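You operate a simulated robot arm through the tools that you are given. There is no shell and no other tool. Be economical: measure what you need, move in short steps, check, and stop when the job is done.

Carry out the task below with a simulated robot arm. There is one attempt and no reset: what you move stays moved.

JOB
Shut the spinner down, cover its head, close the white sugar tub.
Fine: Heat off first; the motor runs till HOT goes out; the steel cover goes on after that.

Only the result counts: the job must be done as asked and must still hold three seconds after the hand-in. Knocking over, shifting, dropping, spilling or breaking anything else fails it. A push-on lid holds only when it is set on centred and level and pressed home; a screw cap is set on level and turned clockwise until tight.

ROBOT AND FRAMES
A 7-joint arm with a fingered hand on a trunk, on a base that drives. Base frame: it is fixed to the floor where the robot stands at the start and does not move with it; the origin is under the middle of the robot, x ahead of it, y to its left, z up; the surface under the hand at the start is at about z = 840. Readings come in mm, degrees, newtons and seconds.
Its first joint turns from -166.0 to 166.0 degrees. Places, roughly: blue lid (9x9x3 cm) [700, -300, 900]; clear cap [1250, 250, 1000]; control box [800, 0, 900]; heat knob [800, 0, 900]; motor switch [800, 100, 900]; pink lid (9x9x3 cm) [600, -500, 900]; white lid (9x9x3 cm) [600, -200, 900]. Payload 4.7 kg.
The tool frame sits at the grasp point between the pads (the TCP): z along the fingers, y along the line on which they close. The tips reach 36 mm beyond it. Largest opening 120 mm; the body of the gripper starts 42 mm behind the TCP. The gripper is a hand of 5 fingers: y runs from the thumb to the fingers, the wrist lies at [-18, -122, -210] in the tool frame, and closing takes about 1.5 s.
Orientation is told as [roll, pitch, yaw] about the base's x, y, z axes, in that order, counted from this pose: with the fingers straight down and the wrist toward the robot, the tool's x, y and z point along [0, 1, 0], [1, 0, 0] and [0, 0, -1] of the base frame.

CONTROLS
- The arm moves only by the tool move_arm. Its argument "increments" is a list of rows, each a list of 2 entries, a list of its own where there are three numbers: the turn, a rotation vector about the base's x, y, z in units of 8 degrees (1.0 is 8 degrees), then the shift along the base's x, y, z in units of 40 mm (1.0 is 40 mm). In form: [[[wx, wy, wz], [dx, dy, dz]], ...]. A call has 1 to 10 rows; each row shifts and turns the commanded pose from where the row before left it. "fingers" is the finger opening in mm, from 0 to 120, set as the call begins (left out, the last holds). A call with a number of a shift or a turn outside -1 to 1 is refused whole. Rows are played at 5 a second. More than 50 mm and 8.6 degrees between two rows, or a gripper value outside its range, and nothing of the call is played. Where a pose cannot be reached the arm comes as near as it can. A force on the tool above 70 N (or 10 N above the force at the start of the call, whichever is more), or a blocked arm, ends the call early, and 0.2 s more pass. Each finger travels about 45 mm/s and halts on what it meets, pressing with about 26 N; the grip force reading is that of the motor and also rises with nothing between the fingers. The clock runs only during rows and for 0.2 s after the last one: add rows that do not move to give the fingers time. The reply holds the time, the measured pose of the TCP, the force on the tool along the base axes, the opening and the grip force, in the units named above and with some noise, with the torque about the TCP (base axes, N m) and any sound that the robot's microphone picked up.
- Cameras (640 x 400 px; columns grow to the right, rows downward): "scene" is now at [-237.2, 100.9, 1250]; the picture's right is [0.23, -0.97, 0.00], its down [-0.20, -0.05, -0.98] and it looks along [0.95, 0.22, -0.21] (base axes); focal length 218 px, centre (320, 200). "wrist" rides on the gripper at [73, -91, -143] in the tool frame; the picture's right is [-0.80, 0.28, -0.53], its down [-0.53, -0.73, 0.42] and it looks along [-0.27, 0.62, 0.74] (tool axes); focal length 234 px, centre (320, 200). There is no depth. A picture from a camera that has moved, and an enlarged one, comes with that camera's place and axes in the base frame and with its lens.
- snapshot(camera): a new picture of that camera. No time passes.
- drive_base(legs): drives the robot by 1 to 6 legs, each [ahead, turn to the left] in mm and degrees, along the robot's own axes; the way and the turn of a leg run together, so that a leg with both is an arc; at most 1500 mm and 180 degrees a leg. The arm and the cameras ride along, it lands a little off, and it stops where it bumps. It gives what a move gives.
- move_fingers(index, middle, ring, little, thumb_bend, thumb_turn): sets how far each is bent, from 0 (flat) to 100 (curled in); at 30 the hand is open as for a grip, at 70 the pads meet at the TCP. One left out holds its place. A second passes; each finger stops where it meets its share of the squeeze, and holds until it gets a number again. A gripper value or a shape takes the hand back. It gives what a move gives, with no picture; readings hold the bend of each and the force on index, middle, ring, little, thumb and palm. thumb_turn goes from beside the hand (0) to across from the fingers (100), as for a grip.
- preshape(shape): the hand has 5 fingers and takes this shape, open, in about a second: jaw (thumb against the fingers, like two jaws); tri (thumb and two fingers); tip (a fingertip pinch); poke (one finger out to press); point (the index stretched); flat (the hand flat); cup (the hand cupped); fist (a fist). The gripper value then closes the fingers along that shape, each until it touches; the sizes above hold for jaw. It gives what a move gives, with no picture.
- head_to(pan, tilt): turns the head with the scene camera to pan (to the left, within 143 degrees either way) and tilt (down, from -29 to 69), counted from straight ahead of the robot. It gives what a move gives.
- enlarge(camera, box): a new picture of the part [left, top, right, bottom] of that camera's present view, enlarged. No time passes.
- job_done(): hands the job in; it is judged then, once.

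Go step by step. Nothing tells you exact positions but the pictures and the camera data: compare them with the known pose of the tool, close in by small moves and look again before you grip or let go. The budget is 120 turns and 98 pictures, counting those below and the enlarged ones. Unless the task says otherwise, let go and move clear before handing in, and close with one line.

The tools are called after "Call:" as name(argument=value, ...) on one line, values as JSON. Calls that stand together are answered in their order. move_arm: Moves the arm, as the interface text tells. Its arguments: {"type":"object","properties":{"increments":{"type":"array","items":{"type":"array"}},"fingers":{"type":"number"}},"required":["increments"]} The other tools are called the same way: preshape (shape) gives the hand a shape; move_fingers (index, middle, ring, little, thumb_bend, thumb_turn) moves the fingers one by one; drive_base (legs) drives the base; head_to (pan, tilt) turns the head that bears the scene camera; snapshot (camera) takes a picture; enlarge (camera, box) takes an enlarged picture of a part of a camera's view; job_done () hands the job in.

At the start:

```text
time_s: 0.0
tcp_pos: [837.2, -19.9, 1240.1]
tcp_rot: [0.0, 0.0, 0.0]
wrist_force: [0.5, 0.4, -0.3]
wrist_torque: [-0.01, -0.02, 0.01]
finger_gap: 119.6
grasp_force: 0.0
shape: jaw
bend: [30.0, 30.0, 30.0, 30.0, 30.0, 98.0]
finger forces: [0.0, 0.0, 0.0, 0.0, 0.0, 0.1]
robot x, y, heading: [-1.2, 1.2, 0.0]
head pan, tilt: [13.0, 11.9]
```

scene: 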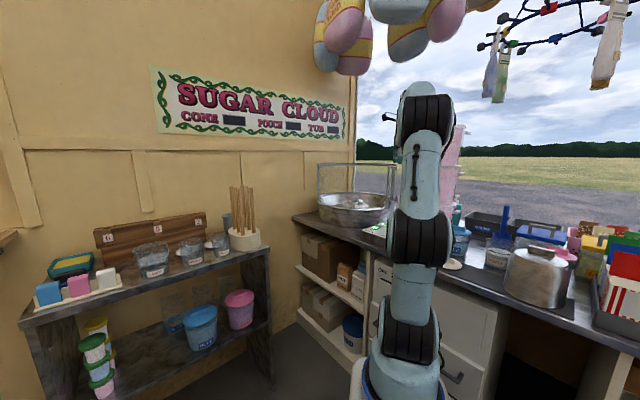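
wrist: 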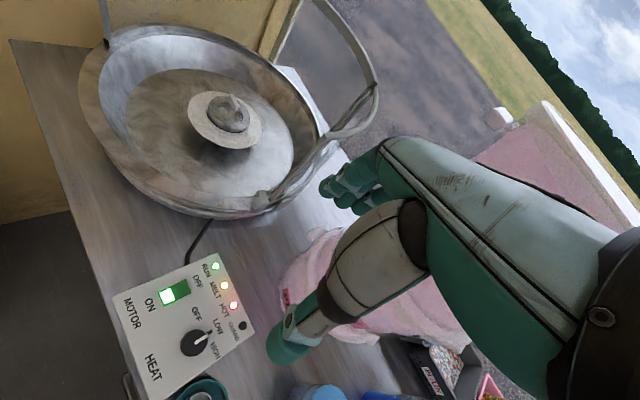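

I see the spinner bowl ahead with a control box in front of it, and the tubs and covers to the right. I'll look closer at the control box and the counter before moving.

Call:
enlarge(camera="wrist", box=[100, 240, 280, 400])

Call:
head_to(pan=-35, tilt=30)

Call:
snapshot(camera="scene")

```text
2.50 times, centred on (190, 320) of wrist
camera zoom: at [746.7, 52.9, 1385.2], right [0.28, -0.8, 0.53], down [-0.73, -0.53, -0.42], along [0.62, -0.27, -0.74], focal length 585 px, centre (645, -100)
```

zoom: 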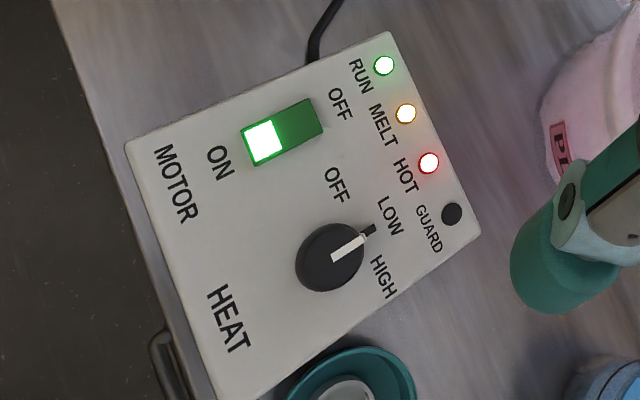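

```text
time_s: 1.2
tcp_pos: [837.9, -19.2, 1240.6]
tcp_rot: [0.0, 0.0, 0.0]
wrist_force: [-0.4, 0.3, -0.8]
wrist_torque: [0.01, -0.02, -0.03]
finger_gap: 119.3
grasp_force: 0.1
shape: jaw
bend: [30.0, 30.0, 30.0, 30.0, 30.0, 98.0]
finger forces: [0.0, 0.0, 0.0, 0.0, 0.0, 0.1]
robot x, y, heading: [-0.3, 0.1, 0.1]
head pan, tilt: [-35.0, 30.0]
```

```text
94 pictures are left
camera scene: at [-253.9, 28.0, 1220.8], right [-0.57, -0.82, 0.0], down [-0.41, 0.29, -0.87], along [0.71, -0.5, -0.5], focal length 218 px, centre (320, 200)
```

scene: 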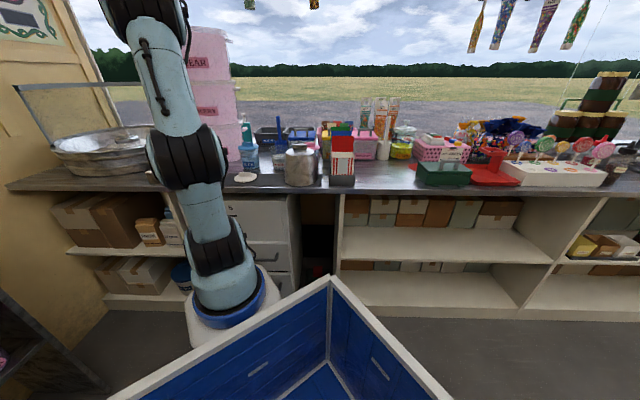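

The counter spans along y. I'll enlarge the area with tubs and lids.

Call:
enlarge(camera="scene", box=[210, 100, 400, 210])

Call:
enlarge(camera="wrist", box=[160, 300, 420, 400])

Call:
enlarge(camera="wrist", box=[60, 0, 400, 230])

```text
3.37 times, centred on (305, 155) of scene
camera zoom: at [-253.9, 28.0, 1220.8], right [-0.57, -0.82, 0.0], down [-0.41, 0.29, -0.87], along [0.71, -0.5, -0.5], focal length 735 px, centre (370, 352)
```

zoom: 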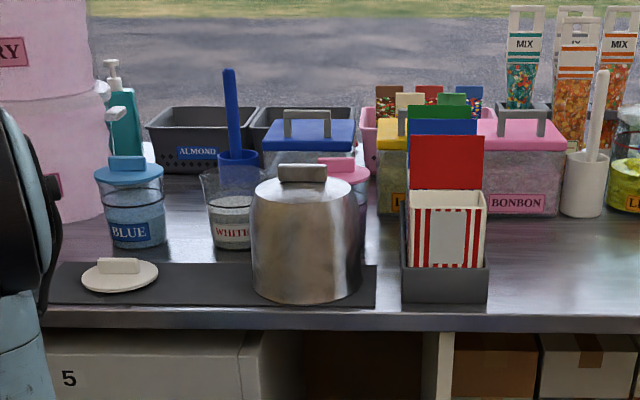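

```text
2.46 times, centred on (290, 350) of wrist
camera zoom: at [746.7, 52.9, 1385.3], right [0.28, -0.8, 0.53], down [-0.73, -0.53, -0.42], along [0.62, -0.27, -0.74], focal length 576 px, centre (394, -169)
```

zoom: 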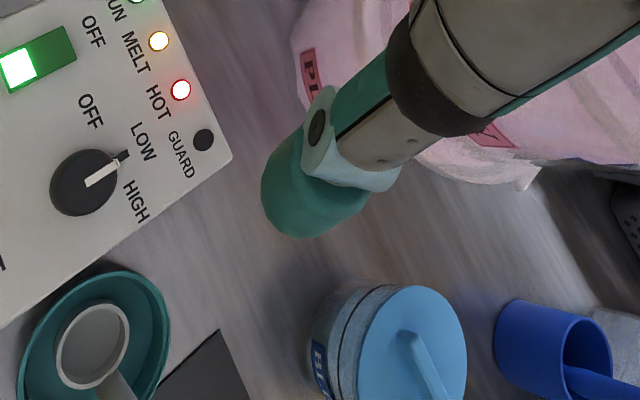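

```text
1.74 times, centred on (230, 115) of wrist
camera zoom: at [746.7, 52.9, 1385.3], right [0.28, -0.8, 0.53], down [-0.73, -0.53, -0.42], along [0.62, -0.27, -0.74], focal length 407 px, centre (476, 348)
```

zoom: 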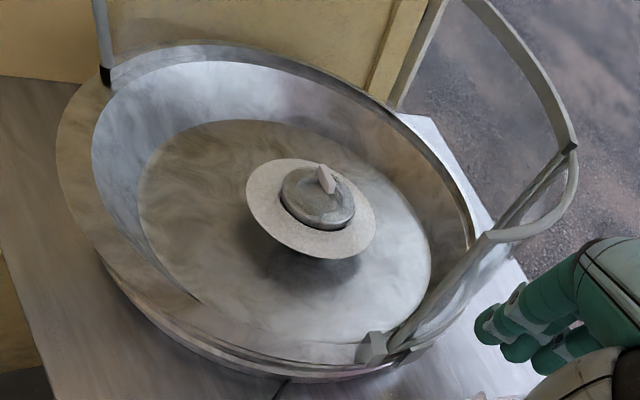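

Counter runs diagonally (normal at about -35°); the control box lies aligned with it, with the knob near (757,-10) pointing at LOW and OFF about 60° counter-clockwise. I'll shape a pinch and come in above the knob.

Call:
preshape(shape="tip")

Call:
move_arm(increments=[[[0, 0, -0.875], [-0.4, 0.045, -0.9]], [[0, 0, -0.875], [-0.4, 0.045, -0.9]], [[0, 0, -0.875], [-0.4, 0.045, -0.9]], [[0, 0, -0.875], [-0.4, 0.045, -0.9]], [[0, 0, -0.875], [-0.4, 0.045, -0.9]], [[0, 0, 0], [0, 0, 0]]])

Call:
snapshot(camera="wrist")

Call:
snapshot(camera="scene")

```text
time_s: 2.1
tcp_pos: [838.5, -19.1, 1241.2]
tcp_rot: [0.0, 0.0, 0.1]
wrist_force: [0.6, 0.0, 0.1]
wrist_torque: [0.0, 0.01, 0.0]
finger_gap: 119.7
grasp_force: 0.1
shape: tip
bend: [30.0, 98.0, 99.0, 99.0, 30.0, 98.0]
finger forces: [0.0, 0.0, 0.0, 0.0, 0.0, 0.0]
robot x, y, heading: [0.8, -1.9, -0.1]
head pan, tilt: [-35.0, 30.0]
```

```text
time_s: 3.5
tcp_pos: [760.4, -11.3, 1064.2]
tcp_rot: [0.0, 0.0, -35.0]
wrist_force: [0.1, 0.2, -0.6]
wrist_torque: [0.03, 0.02, -0.01]
finger_gap: 119.7
grasp_force: 0.1
shape: tip
bend: [30.0, 98.0, 99.0, 99.0, 30.0, 98.0]
finger forces: [0.0, 0.0, 0.0, 0.1, 0.0, 0.0]
robot x, y, heading: [0.5, 1.0, 0.2]
head pan, tilt: [-35.0, 30.0]
```

```text
90 pictures are left
camera wrist: at [727.1, 101.4, 1207.3], right [-0.23, -0.82, 0.53], down [-0.91, -0.01, -0.42], along [0.36, -0.57, -0.74], focal length 234 px, centre (320, 200)
```

wrist: 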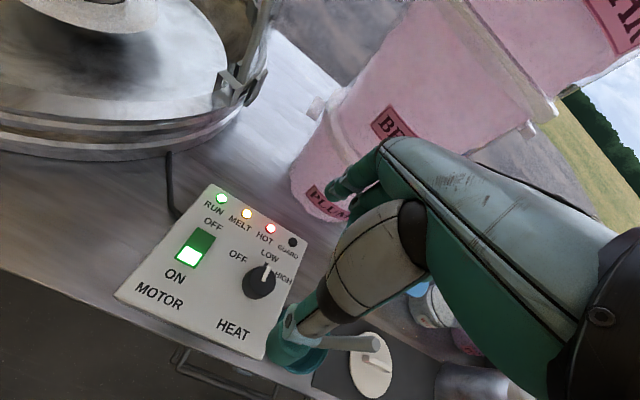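

```text
89 pictures are left
camera scene: at [-254.0, 28.0, 1220.8], right [-0.57, -0.82, 0.0], down [-0.41, 0.29, -0.87], along [0.71, -0.5, -0.5], focal length 218 px, centre (320, 200)
```

scene: 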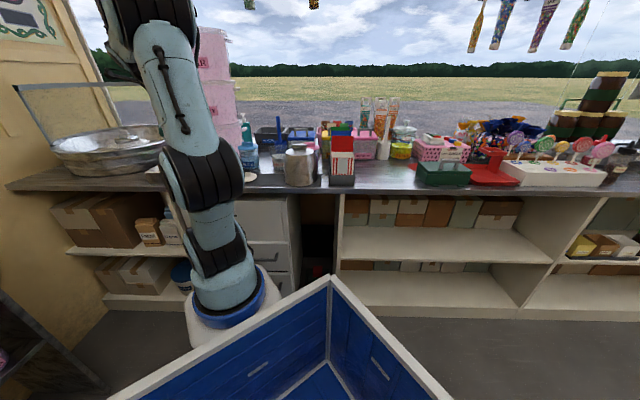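

The knob triangulates to roughly (757,-15,875). I'll zoom to refine it.

Call:
enlarge(camera="wrist", box=[180, 180, 340, 380])

```text
2.00 times, centred on (260, 280) of wrist
camera zoom: at [727.1, 101.4, 1207.3], right [-0.23, -0.82, 0.53], down [-0.91, -0.01, -0.42], along [0.36, -0.57, -0.74], focal length 468 px, centre (440, 40)
```

zoom: 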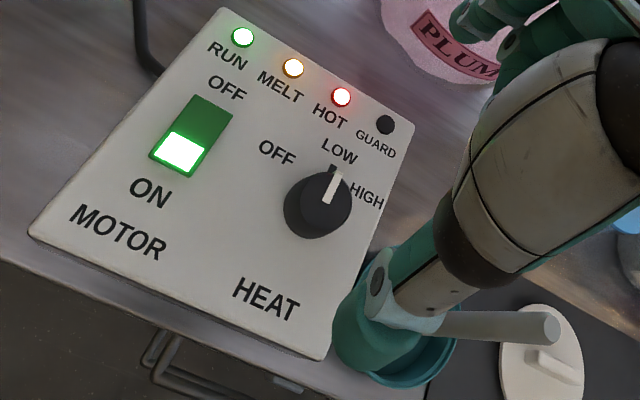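

Panel surface is about z 885, knob about 42 mm across. I'll descend to just above it with a narrower opening and look again.

Call:
move_arm(fingers=75, increments=[[[0, 0, 0], [-0.03, 0, -0.7]], [[0, 0, 0], [-0.03, 0, -0.7]], [[0, 0, 0], [-0.02, 0.05, -0.7]], [[0, 0, 0], [0, 0, -0.5]], [[0, 0, 0], [0, 0, 0]], [[0, 0, 0], [0, 0, 0]]])

Call:
snapshot(camera="wrist")

```text
time_s: 4.9
tcp_pos: [754.9, -9.7, 958.4]
tcp_rot: [0.1, 0.1, -35.0]
wrist_force: [0.3, -0.1, 0.5]
wrist_torque: [-0.04, -0.02, -0.02]
finger_gap: 75.5
grasp_force: 0.1
shape: tip
bend: [29.0, 98.0, 99.0, 99.0, 64.0, 100.0]
finger forces: [0.0, 0.0, 0.0, 0.1, 0.0, 0.0]
robot x, y, heading: [3.7, -4.7, 0.1]
head pan, tilt: [-35.0, 30.0]
```

```text
87 pictures are left
camera wrist: at [721.7, 103.0, 1102.8], right [-0.23, -0.82, 0.53], down [-0.91, -0.02, -0.42], along [0.36, -0.57, -0.74], focal length 234 px, centre (320, 200)
```

wrist: 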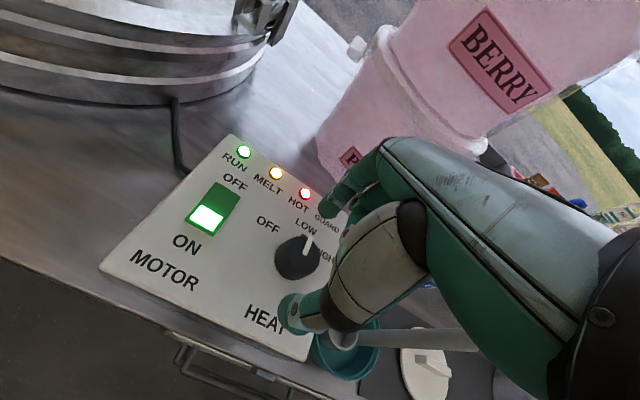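

Call:
enlarge(camera="wrist", box=[220, 150, 400, 350])

```text
2.00 times, centred on (310, 250) of wrist
camera zoom: at [721.7, 103.0, 1102.8], right [-0.23, -0.82, 0.53], down [-0.91, -0.02, -0.42], along [0.36, -0.57, -0.74], focal length 468 px, centre (340, 100)
```

zoom: 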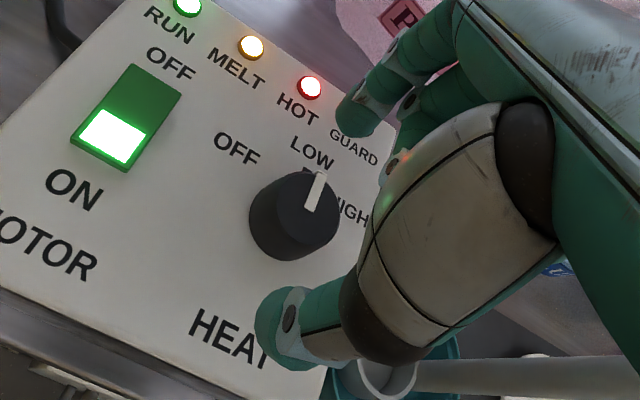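

The knob sits between thumb and index tips. I'll lower 26 mm so the tips straddle it.

Call:
move_arm(increments=[[[0, 0, 0], [0.03, 0.04, -0.3]], [[0, 0, 0], [0, 0, -0.35]], [[0, 0, 0], [0, 0, 0]]])

Call:
enlarge(camera="wrist", box=[220, 150, 400, 350])

```text
time_s: 5.7
tcp_pos: [755.6, -7.2, 932.9]
tcp_rot: [0.0, 0.0, -35.0]
wrist_force: [0.4, -0.5, 0.1]
wrist_torque: [0.03, 0.02, -0.02]
finger_gap: 75.5
grasp_force: 0.1
shape: tip
bend: [29.0, 98.0, 99.0, 99.0, 64.0, 100.0]
finger forces: [0.0, 0.1, 0.0, 0.0, 0.0, 0.0]
robot x, y, heading: [0.2, 1.7, -0.1]
head pan, tilt: [-35.0, 30.0]
```

```text
2.00 times, centred on (310, 250) of wrist
camera zoom: at [722.3, 104.4, 1076.5], right [-0.23, -0.82, 0.53], down [-0.91, -0.02, -0.42], along [0.36, -0.57, -0.74], focal length 468 px, centre (340, 100)
```

zoom: 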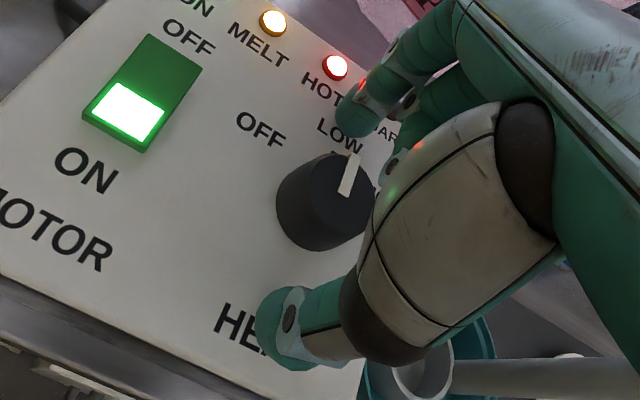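

TCP is centred on the knob. Closing the pinch.

Call:
move_arm(fingers=30, increments=[[[0, 0, 0], [0, 0, -0.05]], [[0, 0, 0], [0, 0, 0]], [[0, 0, 0], [0, 0, 0]], [[0, 0, 0], [0, 0, 0]], [[0, 0, 0], [0, 0, 0]], [[0, 0, 0], [0, 0, 0]]])

Call:
enlarge(camera="wrist", box=[220, 150, 400, 350])

```text
time_s: 7.1
tcp_pos: [755.3, -7.5, 931.6]
tcp_rot: [0.1, -0.1, -35.0]
wrist_force: [-0.7, 2.5, 17.9]
wrist_torque: [0.37, 0.26, 0.0]
finger_gap: 37.5
grasp_force: 26.0
shape: tip
bend: [74.0, 100.0, 100.0, 100.0, 76.0, 100.0]
finger forces: [23.0, 0.0, 0.0, 0.0, 34.6, 0.0]
robot x, y, heading: [-0.9, -0.0, 0.1]
head pan, tilt: [-35.0, 30.0]
```

```text
2.00 times, centred on (310, 250) of wrist
camera zoom: at [721.7, 104.7, 1075.4], right [-0.23, -0.82, 0.52], down [-0.9, -0.02, -0.43], along [0.36, -0.57, -0.74], focal length 468 px, centre (340, 100)
```

zoom: 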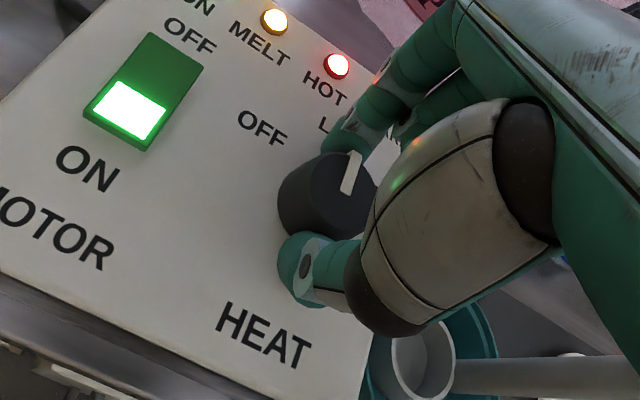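

The knob is pinched. Turning counter-clockwise toward OFF.

Call:
move_arm(increments=[[[0, 0, 0.9], [0, 0, 0]], [[0, 0, 0.9], [0, 0, 0]], [[0, 0, 0.9], [0, 0, 0]], [[0, 0, 0.9], [0, 0, 0]], [[0, 0, 0.9], [0, 0, 0]], [[0, 0, 0.9], [0, 0, 0]], [[0, 0, 0.9], [0, 0, 0]], [[0, 0, 0], [0, 0, 0]]])

Call:
snapshot(camera="wrist")

```text
time_s: 8.9
tcp_pos: [754.6, -7.8, 931.8]
tcp_rot: [0.0, -0.2, 15.4]
wrist_force: [-3.0, -9.1, 27.8]
wrist_torque: [-0.11, 0.15, -0.2]
finger_gap: 38.1
grasp_force: 26.2
shape: tip
bend: [74.0, 100.0, 100.0, 100.0, 76.0, 100.0]
finger forces: [33.0, 0.1, 0.1, 0.0, 40.9, 0.1]
robot x, y, heading: [-1.8, -1.4, 0.1]
head pan, tilt: [-35.0, 30.0]
```

```text
83 pictures are left
camera wrist: at [648.2, 38.1, 1074.9], right [0.48, -0.7, 0.53], down [-0.56, -0.71, -0.43], along [0.67, -0.09, -0.74], focal length 234 px, centre (320, 200)
```

wrist: 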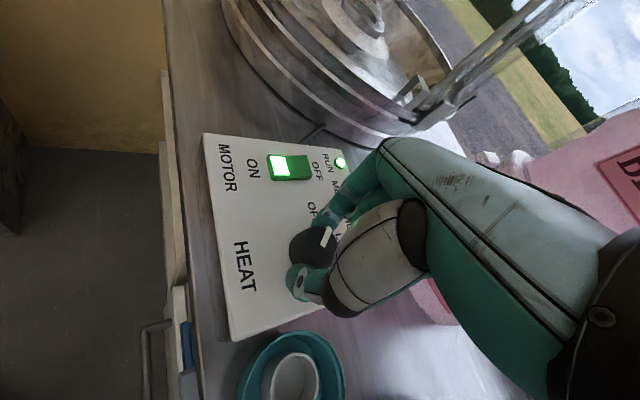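

Call:
enlarge(camera="wrist", box=[230, 130, 390, 310])

```text
2.22 times, centred on (310, 220) of wrist
camera zoom: at [648.2, 38.1, 1074.9], right [0.48, -0.7, 0.53], down [-0.56, -0.71, -0.43], along [0.67, -0.09, -0.74], focal length 520 px, centre (342, 156)
```

zoom: 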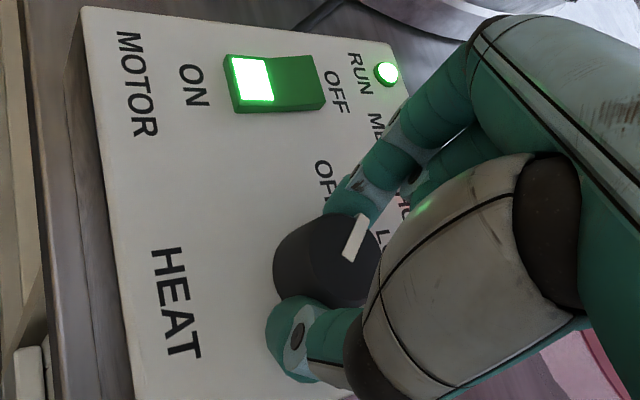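

The knob has followed by 50°. Continuing about 14° more to reach OFF.

Call:
move_arm(increments=[[[0, 0, 0.9], [0, 0, 0]], [[0, 0, 0.9], [0, 0, 0]], [[0, 0, 0], [0, 0, 0]]])

Call:
enlarge(camera="wrist", box=[230, 130, 390, 310])

```text
time_s: 9.7
tcp_pos: [755.5, -6.6, 931.5]
tcp_rot: [-0.1, 0.0, 29.8]
wrist_force: [2.7, -8.8, 33.9]
wrist_torque: [-0.03, -0.08, -0.26]
finger_gap: 38.0
grasp_force: 25.9
shape: tip
bend: [74.0, 100.0, 100.0, 100.0, 76.0, 100.0]
finger forces: [39.4, 0.0, 0.0, 0.1, 39.3, 0.0]
robot x, y, heading: [1.2, -0.3, -0.2]
head pan, tilt: [-35.0, 30.0]
```

```text
2.22 times, centred on (310, 220) of wrist
camera zoom: at [640.2, 9.9, 1074.8], right [0.64, -0.56, 0.53], down [-0.37, -0.83, -0.43], along [0.67, 0.08, -0.74], focal length 520 px, centre (342, 156)
```

zoom: 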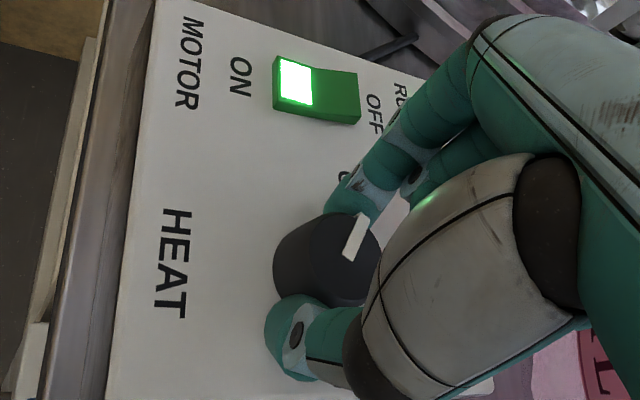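

Turned 65° in all. I'll release, rise, and check the pointer.

Call:
move_arm(fingers=80, increments=[[[0, 0, 0], [0, 0, 0]], [[0, 0, 0], [0, 0, 0]], [[0, 0, 0], [0, 0, 0]], [[0, 0, 0], [0, 0, 0]], [[0, 0, 0], [0, 0, 0.5]], [[0, 0, 0], [0, 0, 1]], [[0, 0, 0], [0, 0, 1]], [[0, 0, 0], [-0.5, 0, 0.8]], [[0, 0, 0], [0, 0, 0]]])

Call:
enlarge(camera="wrist", box=[180, 130, 390, 310])

```text
time_s: 11.7
tcp_pos: [736.7, -5.5, 1062.4]
tcp_rot: [0.0, 0.0, 29.8]
wrist_force: [1.0, -0.3, -0.3]
wrist_torque: [0.02, -0.03, 0.0]
finger_gap: 79.8
grasp_force: 0.0
shape: tip
bend: [28.0, 98.0, 99.0, 99.0, 62.0, 100.0]
finger forces: [0.1, 0.0, 0.0, 0.1, 0.0, 0.0]
robot x, y, heading: [0.6, -3.2, -0.2]
head pan, tilt: [-35.0, 30.0]
```

```text
2.22 times, centred on (285, 220) of wrist
camera zoom: at [620.9, 11.8, 1207.1], right [0.64, -0.56, 0.52], down [-0.37, -0.83, -0.42], along [0.67, 0.08, -0.74], focal length 520 px, centre (398, 156)
```

zoom: 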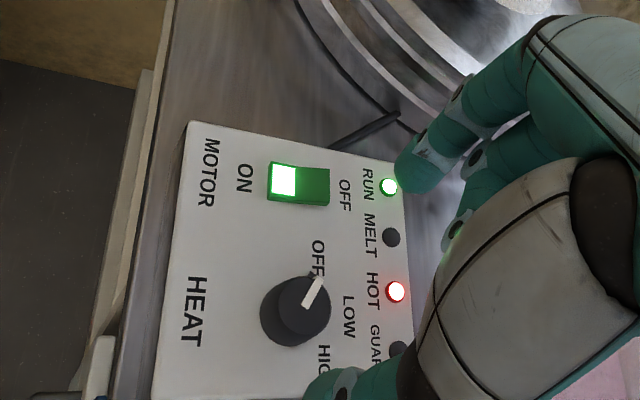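

MELT is out, HOT is still lit, and the pointer looks at OFF. I'll zoom in to confirm.

Call:
enlarge(camera="wrist", box=[210, 200, 290, 290])

Call:
preshape(shape="poke")

Call:
snapshot(camera="wrist")

```text
4.44 times, centred on (250, 245) of wrist
camera zoom: at [620.9, 11.8, 1207.1], right [0.64, -0.56, 0.52], down [-0.37, -0.83, -0.42], along [0.67, 0.08, -0.74], focal length 1041 px, centre (631, 0)
```

zoom: 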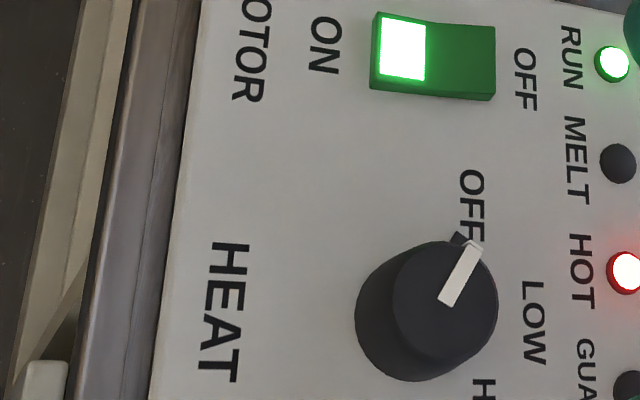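

```text
time_s: 12.6
tcp_pos: [736.3, -6.5, 1063.4]
tcp_rot: [0.1, 0.1, 29.7]
wrist_force: [0.6, -0.9, 0.4]
wrist_torque: [-0.01, 0.02, 0.0]
finger_gap: 0.1
grasp_force: 0.1
shape: poke
bend: [70.0, 70.0, 99.0, 99.0, 100.0, 100.0]
finger forces: [0.0, 0.0, 0.0, 0.0, 0.0, 0.1]
robot x, y, heading: [-1.1, 5.7, -0.1]
head pan, tilt: [-35.0, 30.0]
```

```text
78 pictures are left
camera wrist: at [621.0, 11.8, 1206.9], right [0.64, -0.56, 0.53], down [-0.37, -0.83, -0.42], along [0.67, 0.08, -0.74], focal length 234 px, centre (320, 200)
```

wrist: 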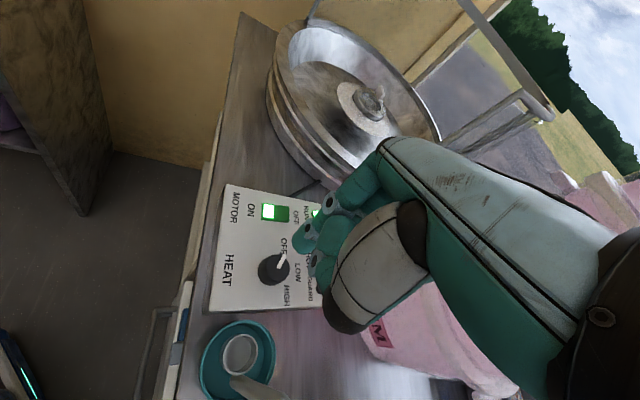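

Knob nub is at OFF. I'll look at where the poking fingertip lies.

Call:
enlarge(camera="wrist", box=[250, 170, 410, 320])

```text
2.67 times, centred on (330, 245) of wrist
camera zoom: at [621.0, 11.8, 1206.9], right [0.64, -0.56, 0.53], down [-0.37, -0.83, -0.42], along [0.67, 0.08, -0.74], focal length 624 px, centre (293, 80)
```

zoom: 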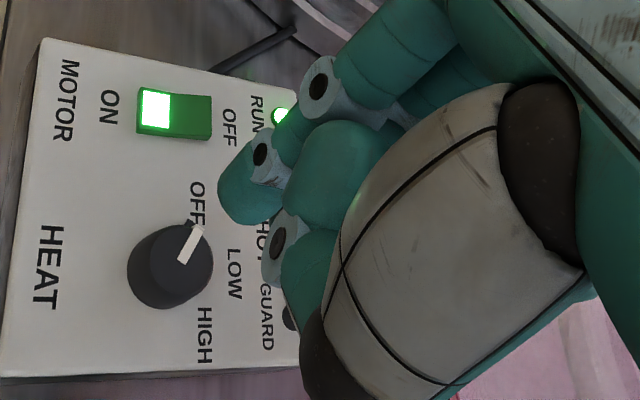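

I'll curl the middle finger too, then approach above the OFF end of the switch at (824,52), staying high until HOT is out.

Call:
move_fingers(middle=100)

Call:
move_arm(increments=[[[0, 0, -1], [0.5, 0.4, -0.5]], [[0, 0, -1], [0.5, 0.3, -0.5]], [[0, 0, -1], [0.5, 0.3, -0.5]], [[0, 0, -0.7], [0.5, 0.2, -0.4]], [[0, 0, 0], [0, 0, 0]]])

Call:
snapshot(camera="wrist")

```text
time_s: 13.6
tcp_pos: [736.4, -5.5, 1063.6]
tcp_rot: [0.0, 0.0, 29.8]
wrist_force: [0.1, -0.5, 0.5]
wrist_torque: [0.03, -0.02, 0.0]
finger_gap: 38.3
grasp_force: 0.0
shape: fingers
bend: [70.0, 100.0, 99.0, 99.0, 100.0, 100.0]
finger forces: [0.0, 0.0, 0.1, 0.1, 0.1, 0.1]
robot x, y, heading: [-1.6, 2.5, -0.0]
head pan, tilt: [-35.0, 30.0]
```

```text
time_s: 14.8
tcp_pos: [816.1, 40.6, 985.1]
tcp_rot: [0.0, 0.0, 0.3]
wrist_force: [0.7, -0.3, -0.6]
wrist_torque: [0.04, -0.01, -0.01]
finger_gap: 38.4
grasp_force: 0.0
shape: fingers
bend: [70.0, 100.0, 99.0, 99.0, 100.0, 100.0]
finger forces: [0.1, 0.0, 0.0, 0.0, 0.0, 0.0]
robot x, y, heading: [-1.6, -1.7, -0.0]
head pan, tilt: [-35.0, 30.0]
```

```text
76 pictures are left
camera wrist: at [725.4, 112.8, 1129.5], right [0.28, -0.8, 0.53], down [-0.73, -0.53, -0.42], along [0.62, -0.26, -0.74], focal length 234 px, centre (320, 200)
```

wrist: 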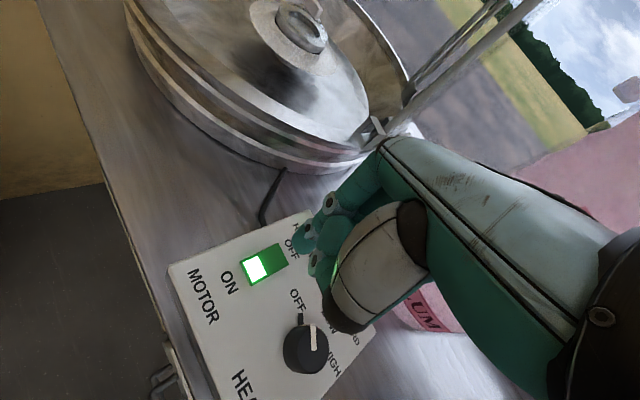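

HOT is hidden behind the hand; I'll shift right and up to see the lamps and wait.

Call:
move_arm(increments=[[[0, 0, 0], [-0.2, -0.6, 0.8]], [[0, 0, 0], [-0.2, -0.7, 0.8]], [[0, 0, 0], [-0.2, -0.7, 0.8]], [[0, 0, 0], [0, 0, 0]], [[0, 0, 0], [0, 0, 0]], [[0, 0, 0], [0, 0, 0]], [[0, 0, 0], [0, 0, 0]], [[0, 0, 0], [0, 0, 0]]])

Call:
enlarge(camera="wrist", box=[160, 180, 340, 340])

```text
time_s: 16.6
tcp_pos: [792.5, -39.3, 1082.4]
tcp_rot: [0.0, 0.0, 0.3]
wrist_force: [0.5, -0.8, -0.3]
wrist_torque: [0.0, 0.03, -0.02]
finger_gap: 38.2
grasp_force: 0.1
shape: fingers
bend: [70.0, 100.0, 99.0, 99.0, 100.0, 100.0]
finger forces: [0.0, 0.0, 0.0, 0.0, 0.0, 0.0]
robot x, y, heading: [-0.5, 0.9, 0.4]
head pan, tilt: [-35.0, 30.0]
```

```text
2.50 times, centred on (250, 260) of wrist
camera zoom: at [700.7, 32.2, 1226.7], right [0.28, -0.8, 0.53], down [-0.73, -0.53, -0.42], along [0.62, -0.26, -0.74], focal length 585 px, centre (495, 50)
```

zoom: 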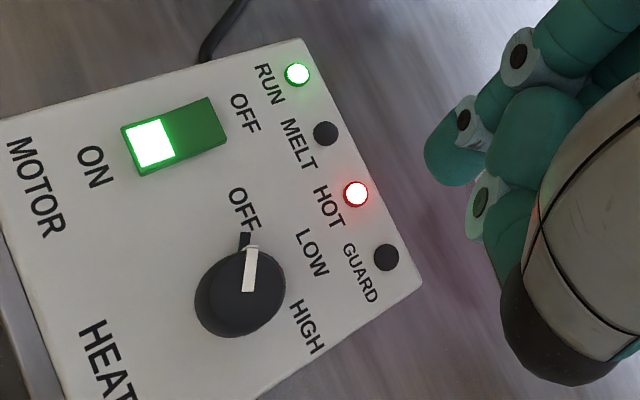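

Knob clearly at OFF; HOT still lit. I'll wait, and meanwhile view the tubs.

Call:
move_arm(increments=[[[0, 0, 0], [0, 0, 0]], [[0, 0, 0], [0, 0, 0]], [[0, 0, 0], [0, 0, 0]], [[0, 0, 0], [0, 0, 0]], [[0, 0, 0], [0, 0, 0]], [[0, 0, 0], [0, 0, 0]], [[0, 0, 0], [0, 0, 0]], [[0, 0, 0], [0, 0, 0]], [[0, 0, 0], [0, 0, 0]], [[0, 0, 0], [0, 0, 0]]])

Call:
move_arm(increments=[[[0, 0, 0], [0, 0, 0]], [[0, 0, 0], [0, 0, 0]], [[0, 0, 0], [0, 0, 0]], [[0, 0, 0], [0, 0, 0]], [[0, 0, 0], [0, 0, 0]], [[0, 0, 0], [0, 0, 0]], [[0, 0, 0], [0, 0, 0]], [[0, 0, 0], [0, 0, 0]], [[0, 0, 0], [0, 0, 0]], [[0, 0, 0], [0, 0, 0]]])

Call:
move_arm(increments=[[[0, 0, 0], [0, 0, 0]], [[0, 0, 0], [0, 0, 0]], [[0, 0, 0], [0, 0, 0]], [[0, 0, 0], [0, 0, 0]], [[0, 0, 0], [0, 0, 0]], [[0, 0, 0], [0, 0, 0]], [[0, 0, 0], [0, 0, 0]], [[0, 0, 0], [0, 0, 0]], [[0, 0, 0], [0, 0, 0]], [[0, 0, 0], [0, 0, 0]]])

Call:
snapshot(camera="wrist")

Call:
enlarge(camera="scene", box=[230, 115, 360, 200])

```text
time_s: 18.8
tcp_pos: [791.5, -40.3, 1082.4]
tcp_rot: [0.0, 0.0, 0.2]
wrist_force: [-0.3, -0.1, -0.1]
wrist_torque: [0.02, 0.0, 0.0]
finger_gap: 38.3
grasp_force: 0.1
shape: fingers
bend: [70.0, 100.0, 99.0, 99.0, 100.0, 100.0]
finger forces: [0.1, 0.1, 0.1, 0.0, 0.1, 0.0]
robot x, y, heading: [-1.7, 3.5, 0.0]
head pan, tilt: [-35.0, 30.0]
```

```text
time_s: 21.0
tcp_pos: [791.7, -40.2, 1083.9]
tcp_rot: [0.0, 0.0, 0.2]
wrist_force: [-0.5, 0.0, 0.5]
wrist_torque: [0.02, 0.03, -0.05]
finger_gap: 38.2
grasp_force: 0.0
shape: fingers
bend: [70.0, 100.0, 99.0, 99.0, 100.0, 100.0]
finger forces: [0.1, 0.1, 0.1, 0.0, 0.1, 0.1]
robot x, y, heading: [-1.6, -0.6, 0.2]
head pan, tilt: [-35.0, 30.0]
```

```text
time_s: 23.2
tcp_pos: [791.8, -40.0, 1081.6]
tcp_rot: [0.1, 0.0, 0.2]
wrist_force: [-0.2, -0.1, 0.2]
wrist_torque: [-0.01, -0.04, 0.01]
finger_gap: 38.1
grasp_force: 0.1
shape: fingers
bend: [70.0, 100.0, 99.0, 99.0, 100.0, 100.0]
finger forces: [0.0, 0.1, 0.1, 0.0, 0.1, 0.0]
robot x, y, heading: [1.6, 1.0, -0.0]
head pan, tilt: [-35.0, 30.0]
```

```text
74 pictures are left
camera wrist: at [700.7, 32.2, 1226.7], right [0.28, -0.8, 0.53], down [-0.73, -0.53, -0.42], along [0.62, -0.26, -0.74], focal length 234 px, centre (320, 200)
```

wrist: 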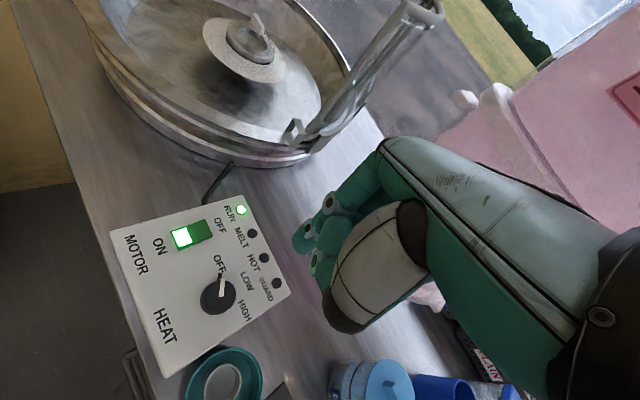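

```text
4.71 times, centred on (295, 158) of scene
camera zoom: at [-254.0, 27.8, 1220.8], right [-0.57, -0.82, 0.0], down [-0.41, 0.29, -0.87], along [0.71, -0.5, -0.5], focal length 1027 px, centre (438, 400)
```

zoom: 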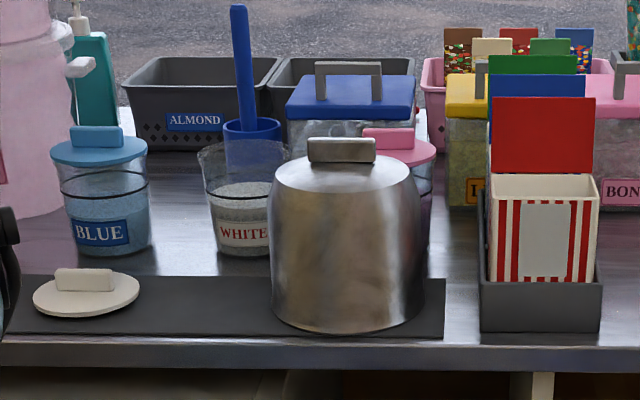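

HOT is out with the motor still running. Now to the switch's OFF end.

Call:
move_arm(increments=[[[0, 0, 0], [0.3, 0.65, -0.8]], [[0, 0, 0], [0.3, 0.65, -0.8]], [[0, 0, 0], [0.3, 0.65, -0.8]], [[0, 0, 0], [0, 0, -0.8]], [[0, 0, 0], [0, 0, 0]]])

Call:
enlarge(camera="wrist", box=[220, 170, 380, 330])

```text
time_s: 24.4
tcp_pos: [827.6, 37.8, 954.6]
tcp_rot: [0.0, 0.0, 0.2]
wrist_force: [-0.2, -0.8, -0.2]
wrist_torque: [0.01, -0.01, 0.0]
finger_gap: 38.3
grasp_force: 0.0
shape: fingers
bend: [70.0, 100.0, 99.0, 99.0, 100.0, 100.0]
finger forces: [0.0, 0.0, 0.1, 0.0, 0.1, 0.1]
robot x, y, heading: [0.4, 0.7, 0.1]
head pan, tilt: [-35.0, 30.0]
```

```text
2.50 times, centred on (300, 250) of wrist
camera zoom: at [736.3, 109.4, 1098.3], right [0.28, -0.8, 0.53], down [-0.73, -0.53, -0.42], along [0.62, -0.26, -0.74], focal length 585 px, centre (370, 75)
```

zoom: 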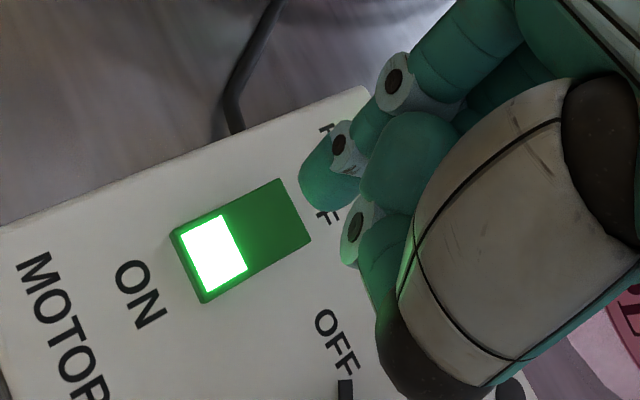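

Call:
move_arm(increments=[[[0, 0, 0], [-0.1, 0.03, -0.4]], [[0, 0, 0], [0, 0, -0.2]], [[0, 0, 0], [0, 0, 0]]])

Call:
enlarge(camera="wrist", box=[220, 170, 380, 330])

```text
time_s: 25.2
tcp_pos: [826.5, 41.2, 936.6]
tcp_rot: [0.0, -0.8, 0.1]
wrist_force: [11.1, 2.3, 46.3]
wrist_torque: [0.76, -0.38, -0.17]
finger_gap: 37.2
grasp_force: 23.5
shape: fingers
bend: [70.0, 100.0, 99.0, 99.0, 100.0, 100.0]
finger forces: [46.9, 0.0, 0.0, 0.0, 0.0, 0.1]
robot x, y, heading: [-3.5, -1.4, 0.0]
head pan, tilt: [-35.0, 30.0]
```

```text
2.50 times, centred on (300, 250) of wrist
camera zoom: at [732.4, 112.5, 1079.4], right [0.27, -0.8, 0.53], down [-0.72, -0.53, -0.44], along [0.63, -0.26, -0.73], focal length 585 px, centre (370, 75)
```

zoom: 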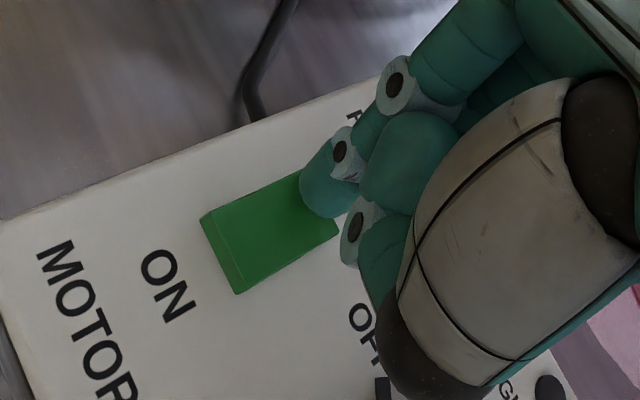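

Switch flipped and its light is out. Rising and moving to look at the white tub and lid.

Call:
move_arm(increments=[[[0, 0, 0], [0, 0, 0.9]], [[0, 0, 0], [-0.2, 0, 0.9]], [[0, 0, 0], [-0.3, -0.3, 0.9]], [[0, 0, 0], [-0.4, -0.3, 0.9]], [[0, 0, 0], [-0.4, -0.5, 0.7]], [[0, 0, 0], [-0.4, -0.5, 0.7]], [[0, 0, 0], [-0.4, -0.8, 0.6]], [[0, 0, 0], [-0.4, -0.9, 0]], [[0, 0, 0], [-0.4, -0.9, 0]], [[0, 0, 0], [-0.4, -0.9, 0]]])

Call:
move_arm(increments=[[[0, 0, 0], [-0.4, -0.9, 0]], [[0, 0, 0], [-0.4, -0.9, 0]], [[0, 0, 0], [-0.4, -0.9, 0]], [[0, 0, 0], [-0.4, -0.9, 0]], [[0, 0, 0], [-0.4, -0.9, 0]], [[0, 0, 0], [-0.2, -0.9, 0]], [[0, 0, 0], [0, -0.9, 0]], [[0, 0, 0], [0, 0, 0]]])

Call:
snapshot(camera="wrist")

```text
time_s: 27.4
tcp_pos: [694.2, -163.9, 1152.9]
tcp_rot: [0.0, 0.0, 0.2]
wrist_force: [1.0, 0.0, 0.5]
wrist_torque: [0.02, -0.01, -0.01]
finger_gap: 38.3
grasp_force: 0.1
shape: fingers
bend: [70.0, 100.0, 99.0, 99.0, 100.0, 100.0]
finger forces: [0.0, 0.0, 0.0, 0.0, 0.2, 0.1]
robot x, y, heading: [-3.3, 3.1, -0.2]
head pan, tilt: [-35.0, 30.0]
```

```text
time_s: 29.2
tcp_pos: [604.1, -416.9, 1151.8]
tcp_rot: [0.1, 0.0, 0.2]
wrist_force: [0.3, 0.3, 0.8]
wrist_torque: [0.01, -0.01, 0.0]
finger_gap: 38.5
grasp_force: 0.0
shape: fingers
bend: [70.0, 100.0, 99.0, 99.0, 100.0, 100.0]
finger forces: [0.0, 0.1, 0.0, 0.0, 0.0, 0.0]
robot x, y, heading: [-2.0, -1.4, -0.1]
head pan, tilt: [-35.0, 30.0]
```

```text
70 pictures are left
camera wrist: at [512.8, -343.8, 1295.4], right [0.28, -0.8, 0.53], down [-0.73, -0.53, -0.42], along [0.62, -0.26, -0.74], focal length 234 px, centre (320, 200)
```

wrist: 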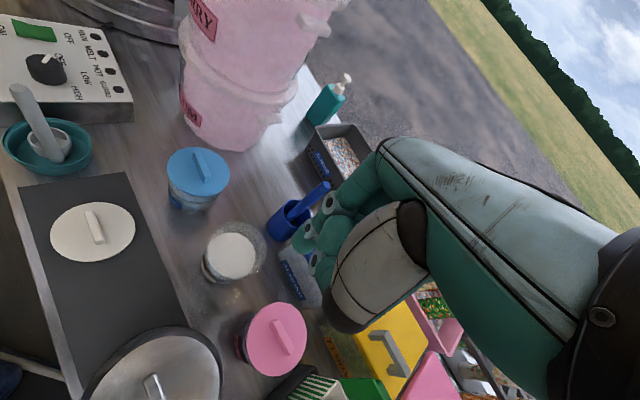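

The tub is open with its white lid on the dark mat at about (598,-197), handle bar along the counter; the blue scoop sits separately behind. I'll go above the lid handle with a three-finger grip at yaw -35.

Call:
preshape(shape="tri")

Call:
move_arm(fingers=90, increments=[[[0, 0, -0.73], [0, 0.92, 0]], [[0, 0, -0.73], [0, 0.92, 0]], [[0, 0, -0.73], [0, 0.92, 0]], [[0, 0, -0.73], [0, 0.92, 0]], [[0, 0, -0.73], [-0.05, 0.92, 0]], [[0, 0, -0.73], [-0.05, 0.9, 0]], [[0, 0, 0], [0, 0, -1]], [[0, 0, 0], [0, 0, -1]], [[0, 0, 0], [0, 0, -1]], [[0, 0, 0], [0, 0, -1]]])

Call:
snapshot(camera="wrist")

```text
time_s: 30.1
tcp_pos: [604.3, -415.8, 1151.5]
tcp_rot: [0.1, 0.0, 0.1]
wrist_force: [0.0, -0.3, 0.5]
wrist_torque: [0.04, 0.0, -0.01]
finger_gap: 119.7
grasp_force: 0.1
shape: tri
bend: [30.0, 30.0, 99.0, 99.0, 30.0, 98.0]
finger forces: [0.1, 0.0, 0.1, 0.0, 0.0, 0.0]
robot x, y, heading: [1.7, -0.6, -0.1]
head pan, tilt: [-35.0, 30.0]
```

```text
time_s: 32.3
tcp_pos: [599.9, -195.9, 990.5]
tcp_rot: [0.1, -0.1, -34.7]
wrist_force: [-0.3, -0.4, 0.1]
wrist_torque: [-0.02, -0.02, -0.03]
finger_gap: 90.2
grasp_force: 0.1
shape: tri
bend: [26.0, 36.0, 99.0, 99.0, 56.0, 99.0]
finger forces: [0.0, 0.0, 0.0, 0.1, 0.1, 0.0]
robot x, y, heading: [-1.8, -2.8, -0.0]
head pan, tilt: [-35.0, 30.0]
```

```text
69 pictures are left
camera wrist: at [566.1, -84.6, 1135.5], right [-0.23, -0.82, 0.53], down [-0.91, -0.02, -0.42], along [0.36, -0.57, -0.74], focal length 234 px, centre (320, 200)
```

wrist: 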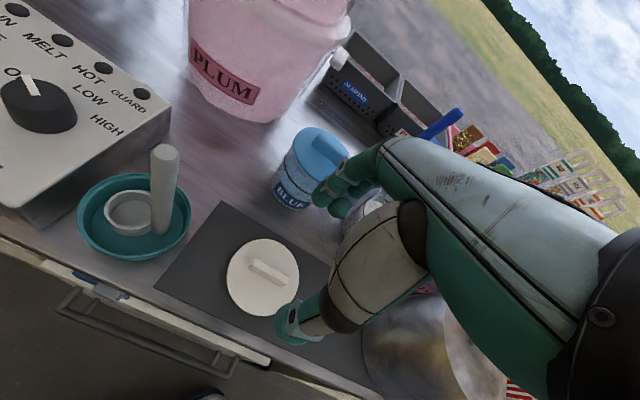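

Handle centre is about (603,-194,860), bar perpendicular to my closing line. Descending with a smaller opening.

Call:
move_arm(fingers=60, increments=[[[0, 0, 0], [0.08, 0.05, -0.6]], [[0, 0, 0], [0, 0, -0.7]], [[0, 0, 0], [0, 0, -0.6]], [[0, 0, 0], [0, 0, -0.2]], [[0, 0, 0], [0, 0, 0]]])

Call:
enlarge(camera="wrist", box=[200, 160, 400, 360])

```text
time_s: 33.5
tcp_pos: [604.0, -195.0, 910.6]
tcp_rot: [0.1, 0.0, -34.8]
wrist_force: [-0.5, -0.1, 0.4]
wrist_torque: [0.03, -0.01, 0.01]
finger_gap: 60.2
grasp_force: 0.2
shape: tri
bend: [74.0, 45.0, 99.0, 99.0, 70.0, 100.0]
finger forces: [0.0, 0.0, 0.0, 0.0, 0.1, 0.1]
robot x, y, heading: [-2.9, 0.1, -0.2]
head pan, tilt: [-35.0, 30.0]
```

```text
2.00 times, centred on (300, 260) of wrist
camera zoom: at [570.1, -83.0, 1053.0], right [-0.23, -0.82, 0.53], down [-0.91, -0.02, -0.42], along [0.36, -0.57, -0.74], focal length 468 px, centre (360, 80)
```

zoom: 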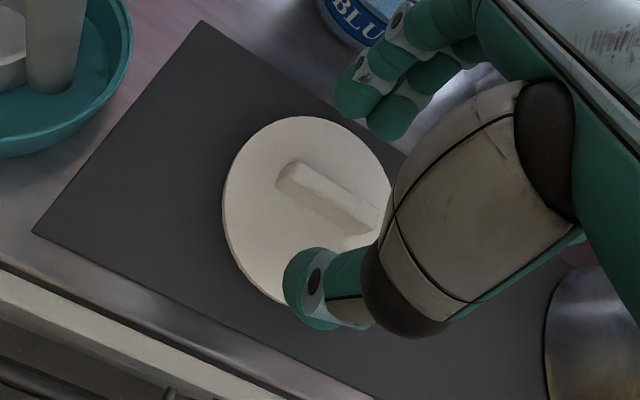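

Call:
move_arm(increments=[[[0, 0, 0], [-0.07, 0, -0.25]], [[0, 0, 0], [0, 0, -0.12]], [[0, 0, 0], [0, 0, 0]]])

Call:
move_arm(fingers=4, increments=[[[0, 0, 0], [0, 0, 0]], [[0, 0, 0], [0, 0, 0]], [[0, 0, 0], [0, 0, 0]], [[0, 0, 0], [0, 0, 0]], [[0, 0, 0], [0, 0, 0]], [[0, 0, 0], [0, 0, 0]], [[0, 0, 0], [0, 0, 0]]])

Call:
enlarge(camera="wrist", box=[200, 160, 400, 360])

```text
time_s: 34.3
tcp_pos: [602.3, -193.1, 893.4]
tcp_rot: [0.0, 0.0, -34.8]
wrist_force: [0.1, -0.1, 0.2]
wrist_torque: [-0.03, 0.0, -0.01]
finger_gap: 60.5
grasp_force: 0.0
shape: tri
bend: [74.0, 45.0, 99.0, 99.0, 70.0, 100.0]
finger forces: [0.1, 0.0, 0.1, 0.0, 0.0, 0.1]
robot x, y, heading: [-0.5, -0.2, -0.1]
head pan, tilt: [-35.0, 30.0]
```

```text
time_s: 35.9
tcp_pos: [600.8, -194.1, 894.4]
tcp_rot: [0.0, 0.0, -34.7]
wrist_force: [-0.1, -0.2, 0.0]
wrist_torque: [0.01, 0.02, -0.01]
finger_gap: 6.3
grasp_force: 26.1
shape: tri
bend: [71.0, 67.0, 100.0, 100.0, 72.0, 100.0]
finger forces: [11.7, 11.4, 0.1, 0.0, 22.9, 0.1]
robot x, y, heading: [2.2, -0.1, -0.2]
head pan, tilt: [-35.0, 30.0]
```

```text
2.00 times, centred on (300, 260) of wrist
camera zoom: at [567.4, -82.3, 1038.2], right [-0.23, -0.82, 0.53], down [-0.91, -0.02, -0.42], along [0.36, -0.57, -0.74], focal length 468 px, centre (360, 80)
```

zoom: 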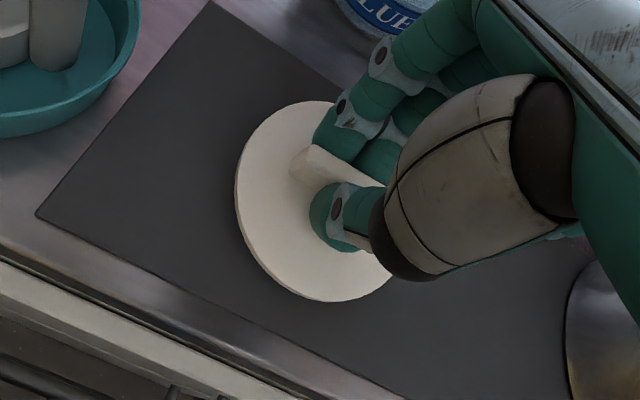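

Handle is gripped (about 23 N). Lifting a bit to verify.

Call:
move_arm(increments=[[[0, 0, 0], [0, 0, 0.5]], [[0, 0, 0], [0, 0, 1]], [[0, 0, 0], [0, 0, 1]], [[0, 0, 0], [0, 0, 0]]])

Call:
snapshot(camera="wrist")

Call:
enlarge(camera="scene", box=[210, 100, 350, 200])

```text
time_s: 36.9
tcp_pos: [600.1, -193.9, 995.7]
tcp_rot: [0.0, 0.0, -34.7]
wrist_force: [0.2, -0.1, 0.1]
wrist_torque: [-0.03, -0.01, -0.01]
finger_gap: 6.5
grasp_force: 26.1
shape: tri
bend: [71.0, 67.0, 100.0, 100.0, 72.0, 100.0]
finger forces: [11.6, 11.3, 0.0, 0.0, 22.9, 0.0]
robot x, y, heading: [-0.3, 0.6, -0.0]
head pan, tilt: [-35.0, 30.0]
```

```text
66 pictures are left
camera wrist: at [566.6, -82.0, 1138.8], right [-0.23, -0.82, 0.53], down [-0.91, -0.02, -0.42], along [0.36, -0.57, -0.74], focal length 234 px, centre (320, 200)
```

wrist: 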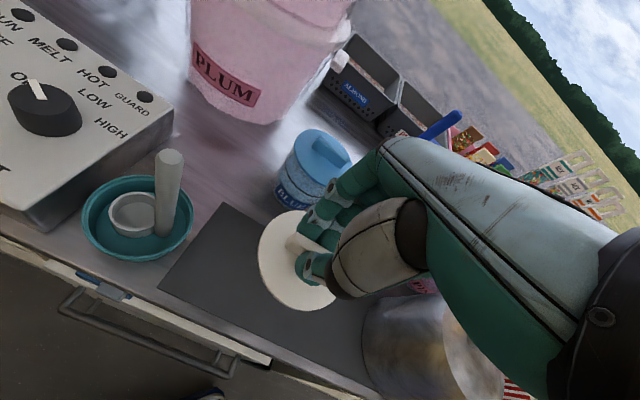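

```text
4.00 times, centred on (280, 150) of scene
camera zoom: at [-254.0, 27.8, 1220.8], right [-0.57, -0.82, 0.0], down [-0.41, 0.29, -0.87], along [0.71, -0.5, -0.5], focal length 873 px, centre (480, 400)
```

zoom: 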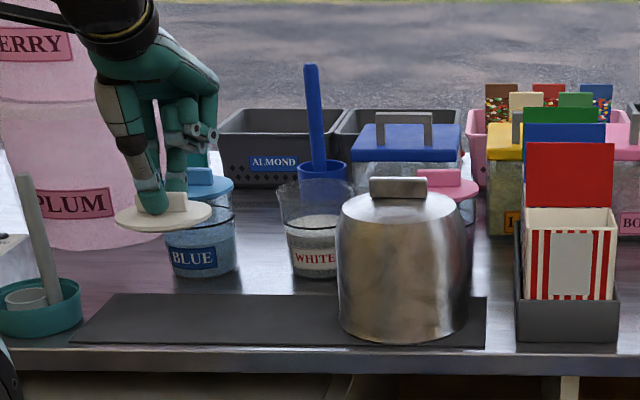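

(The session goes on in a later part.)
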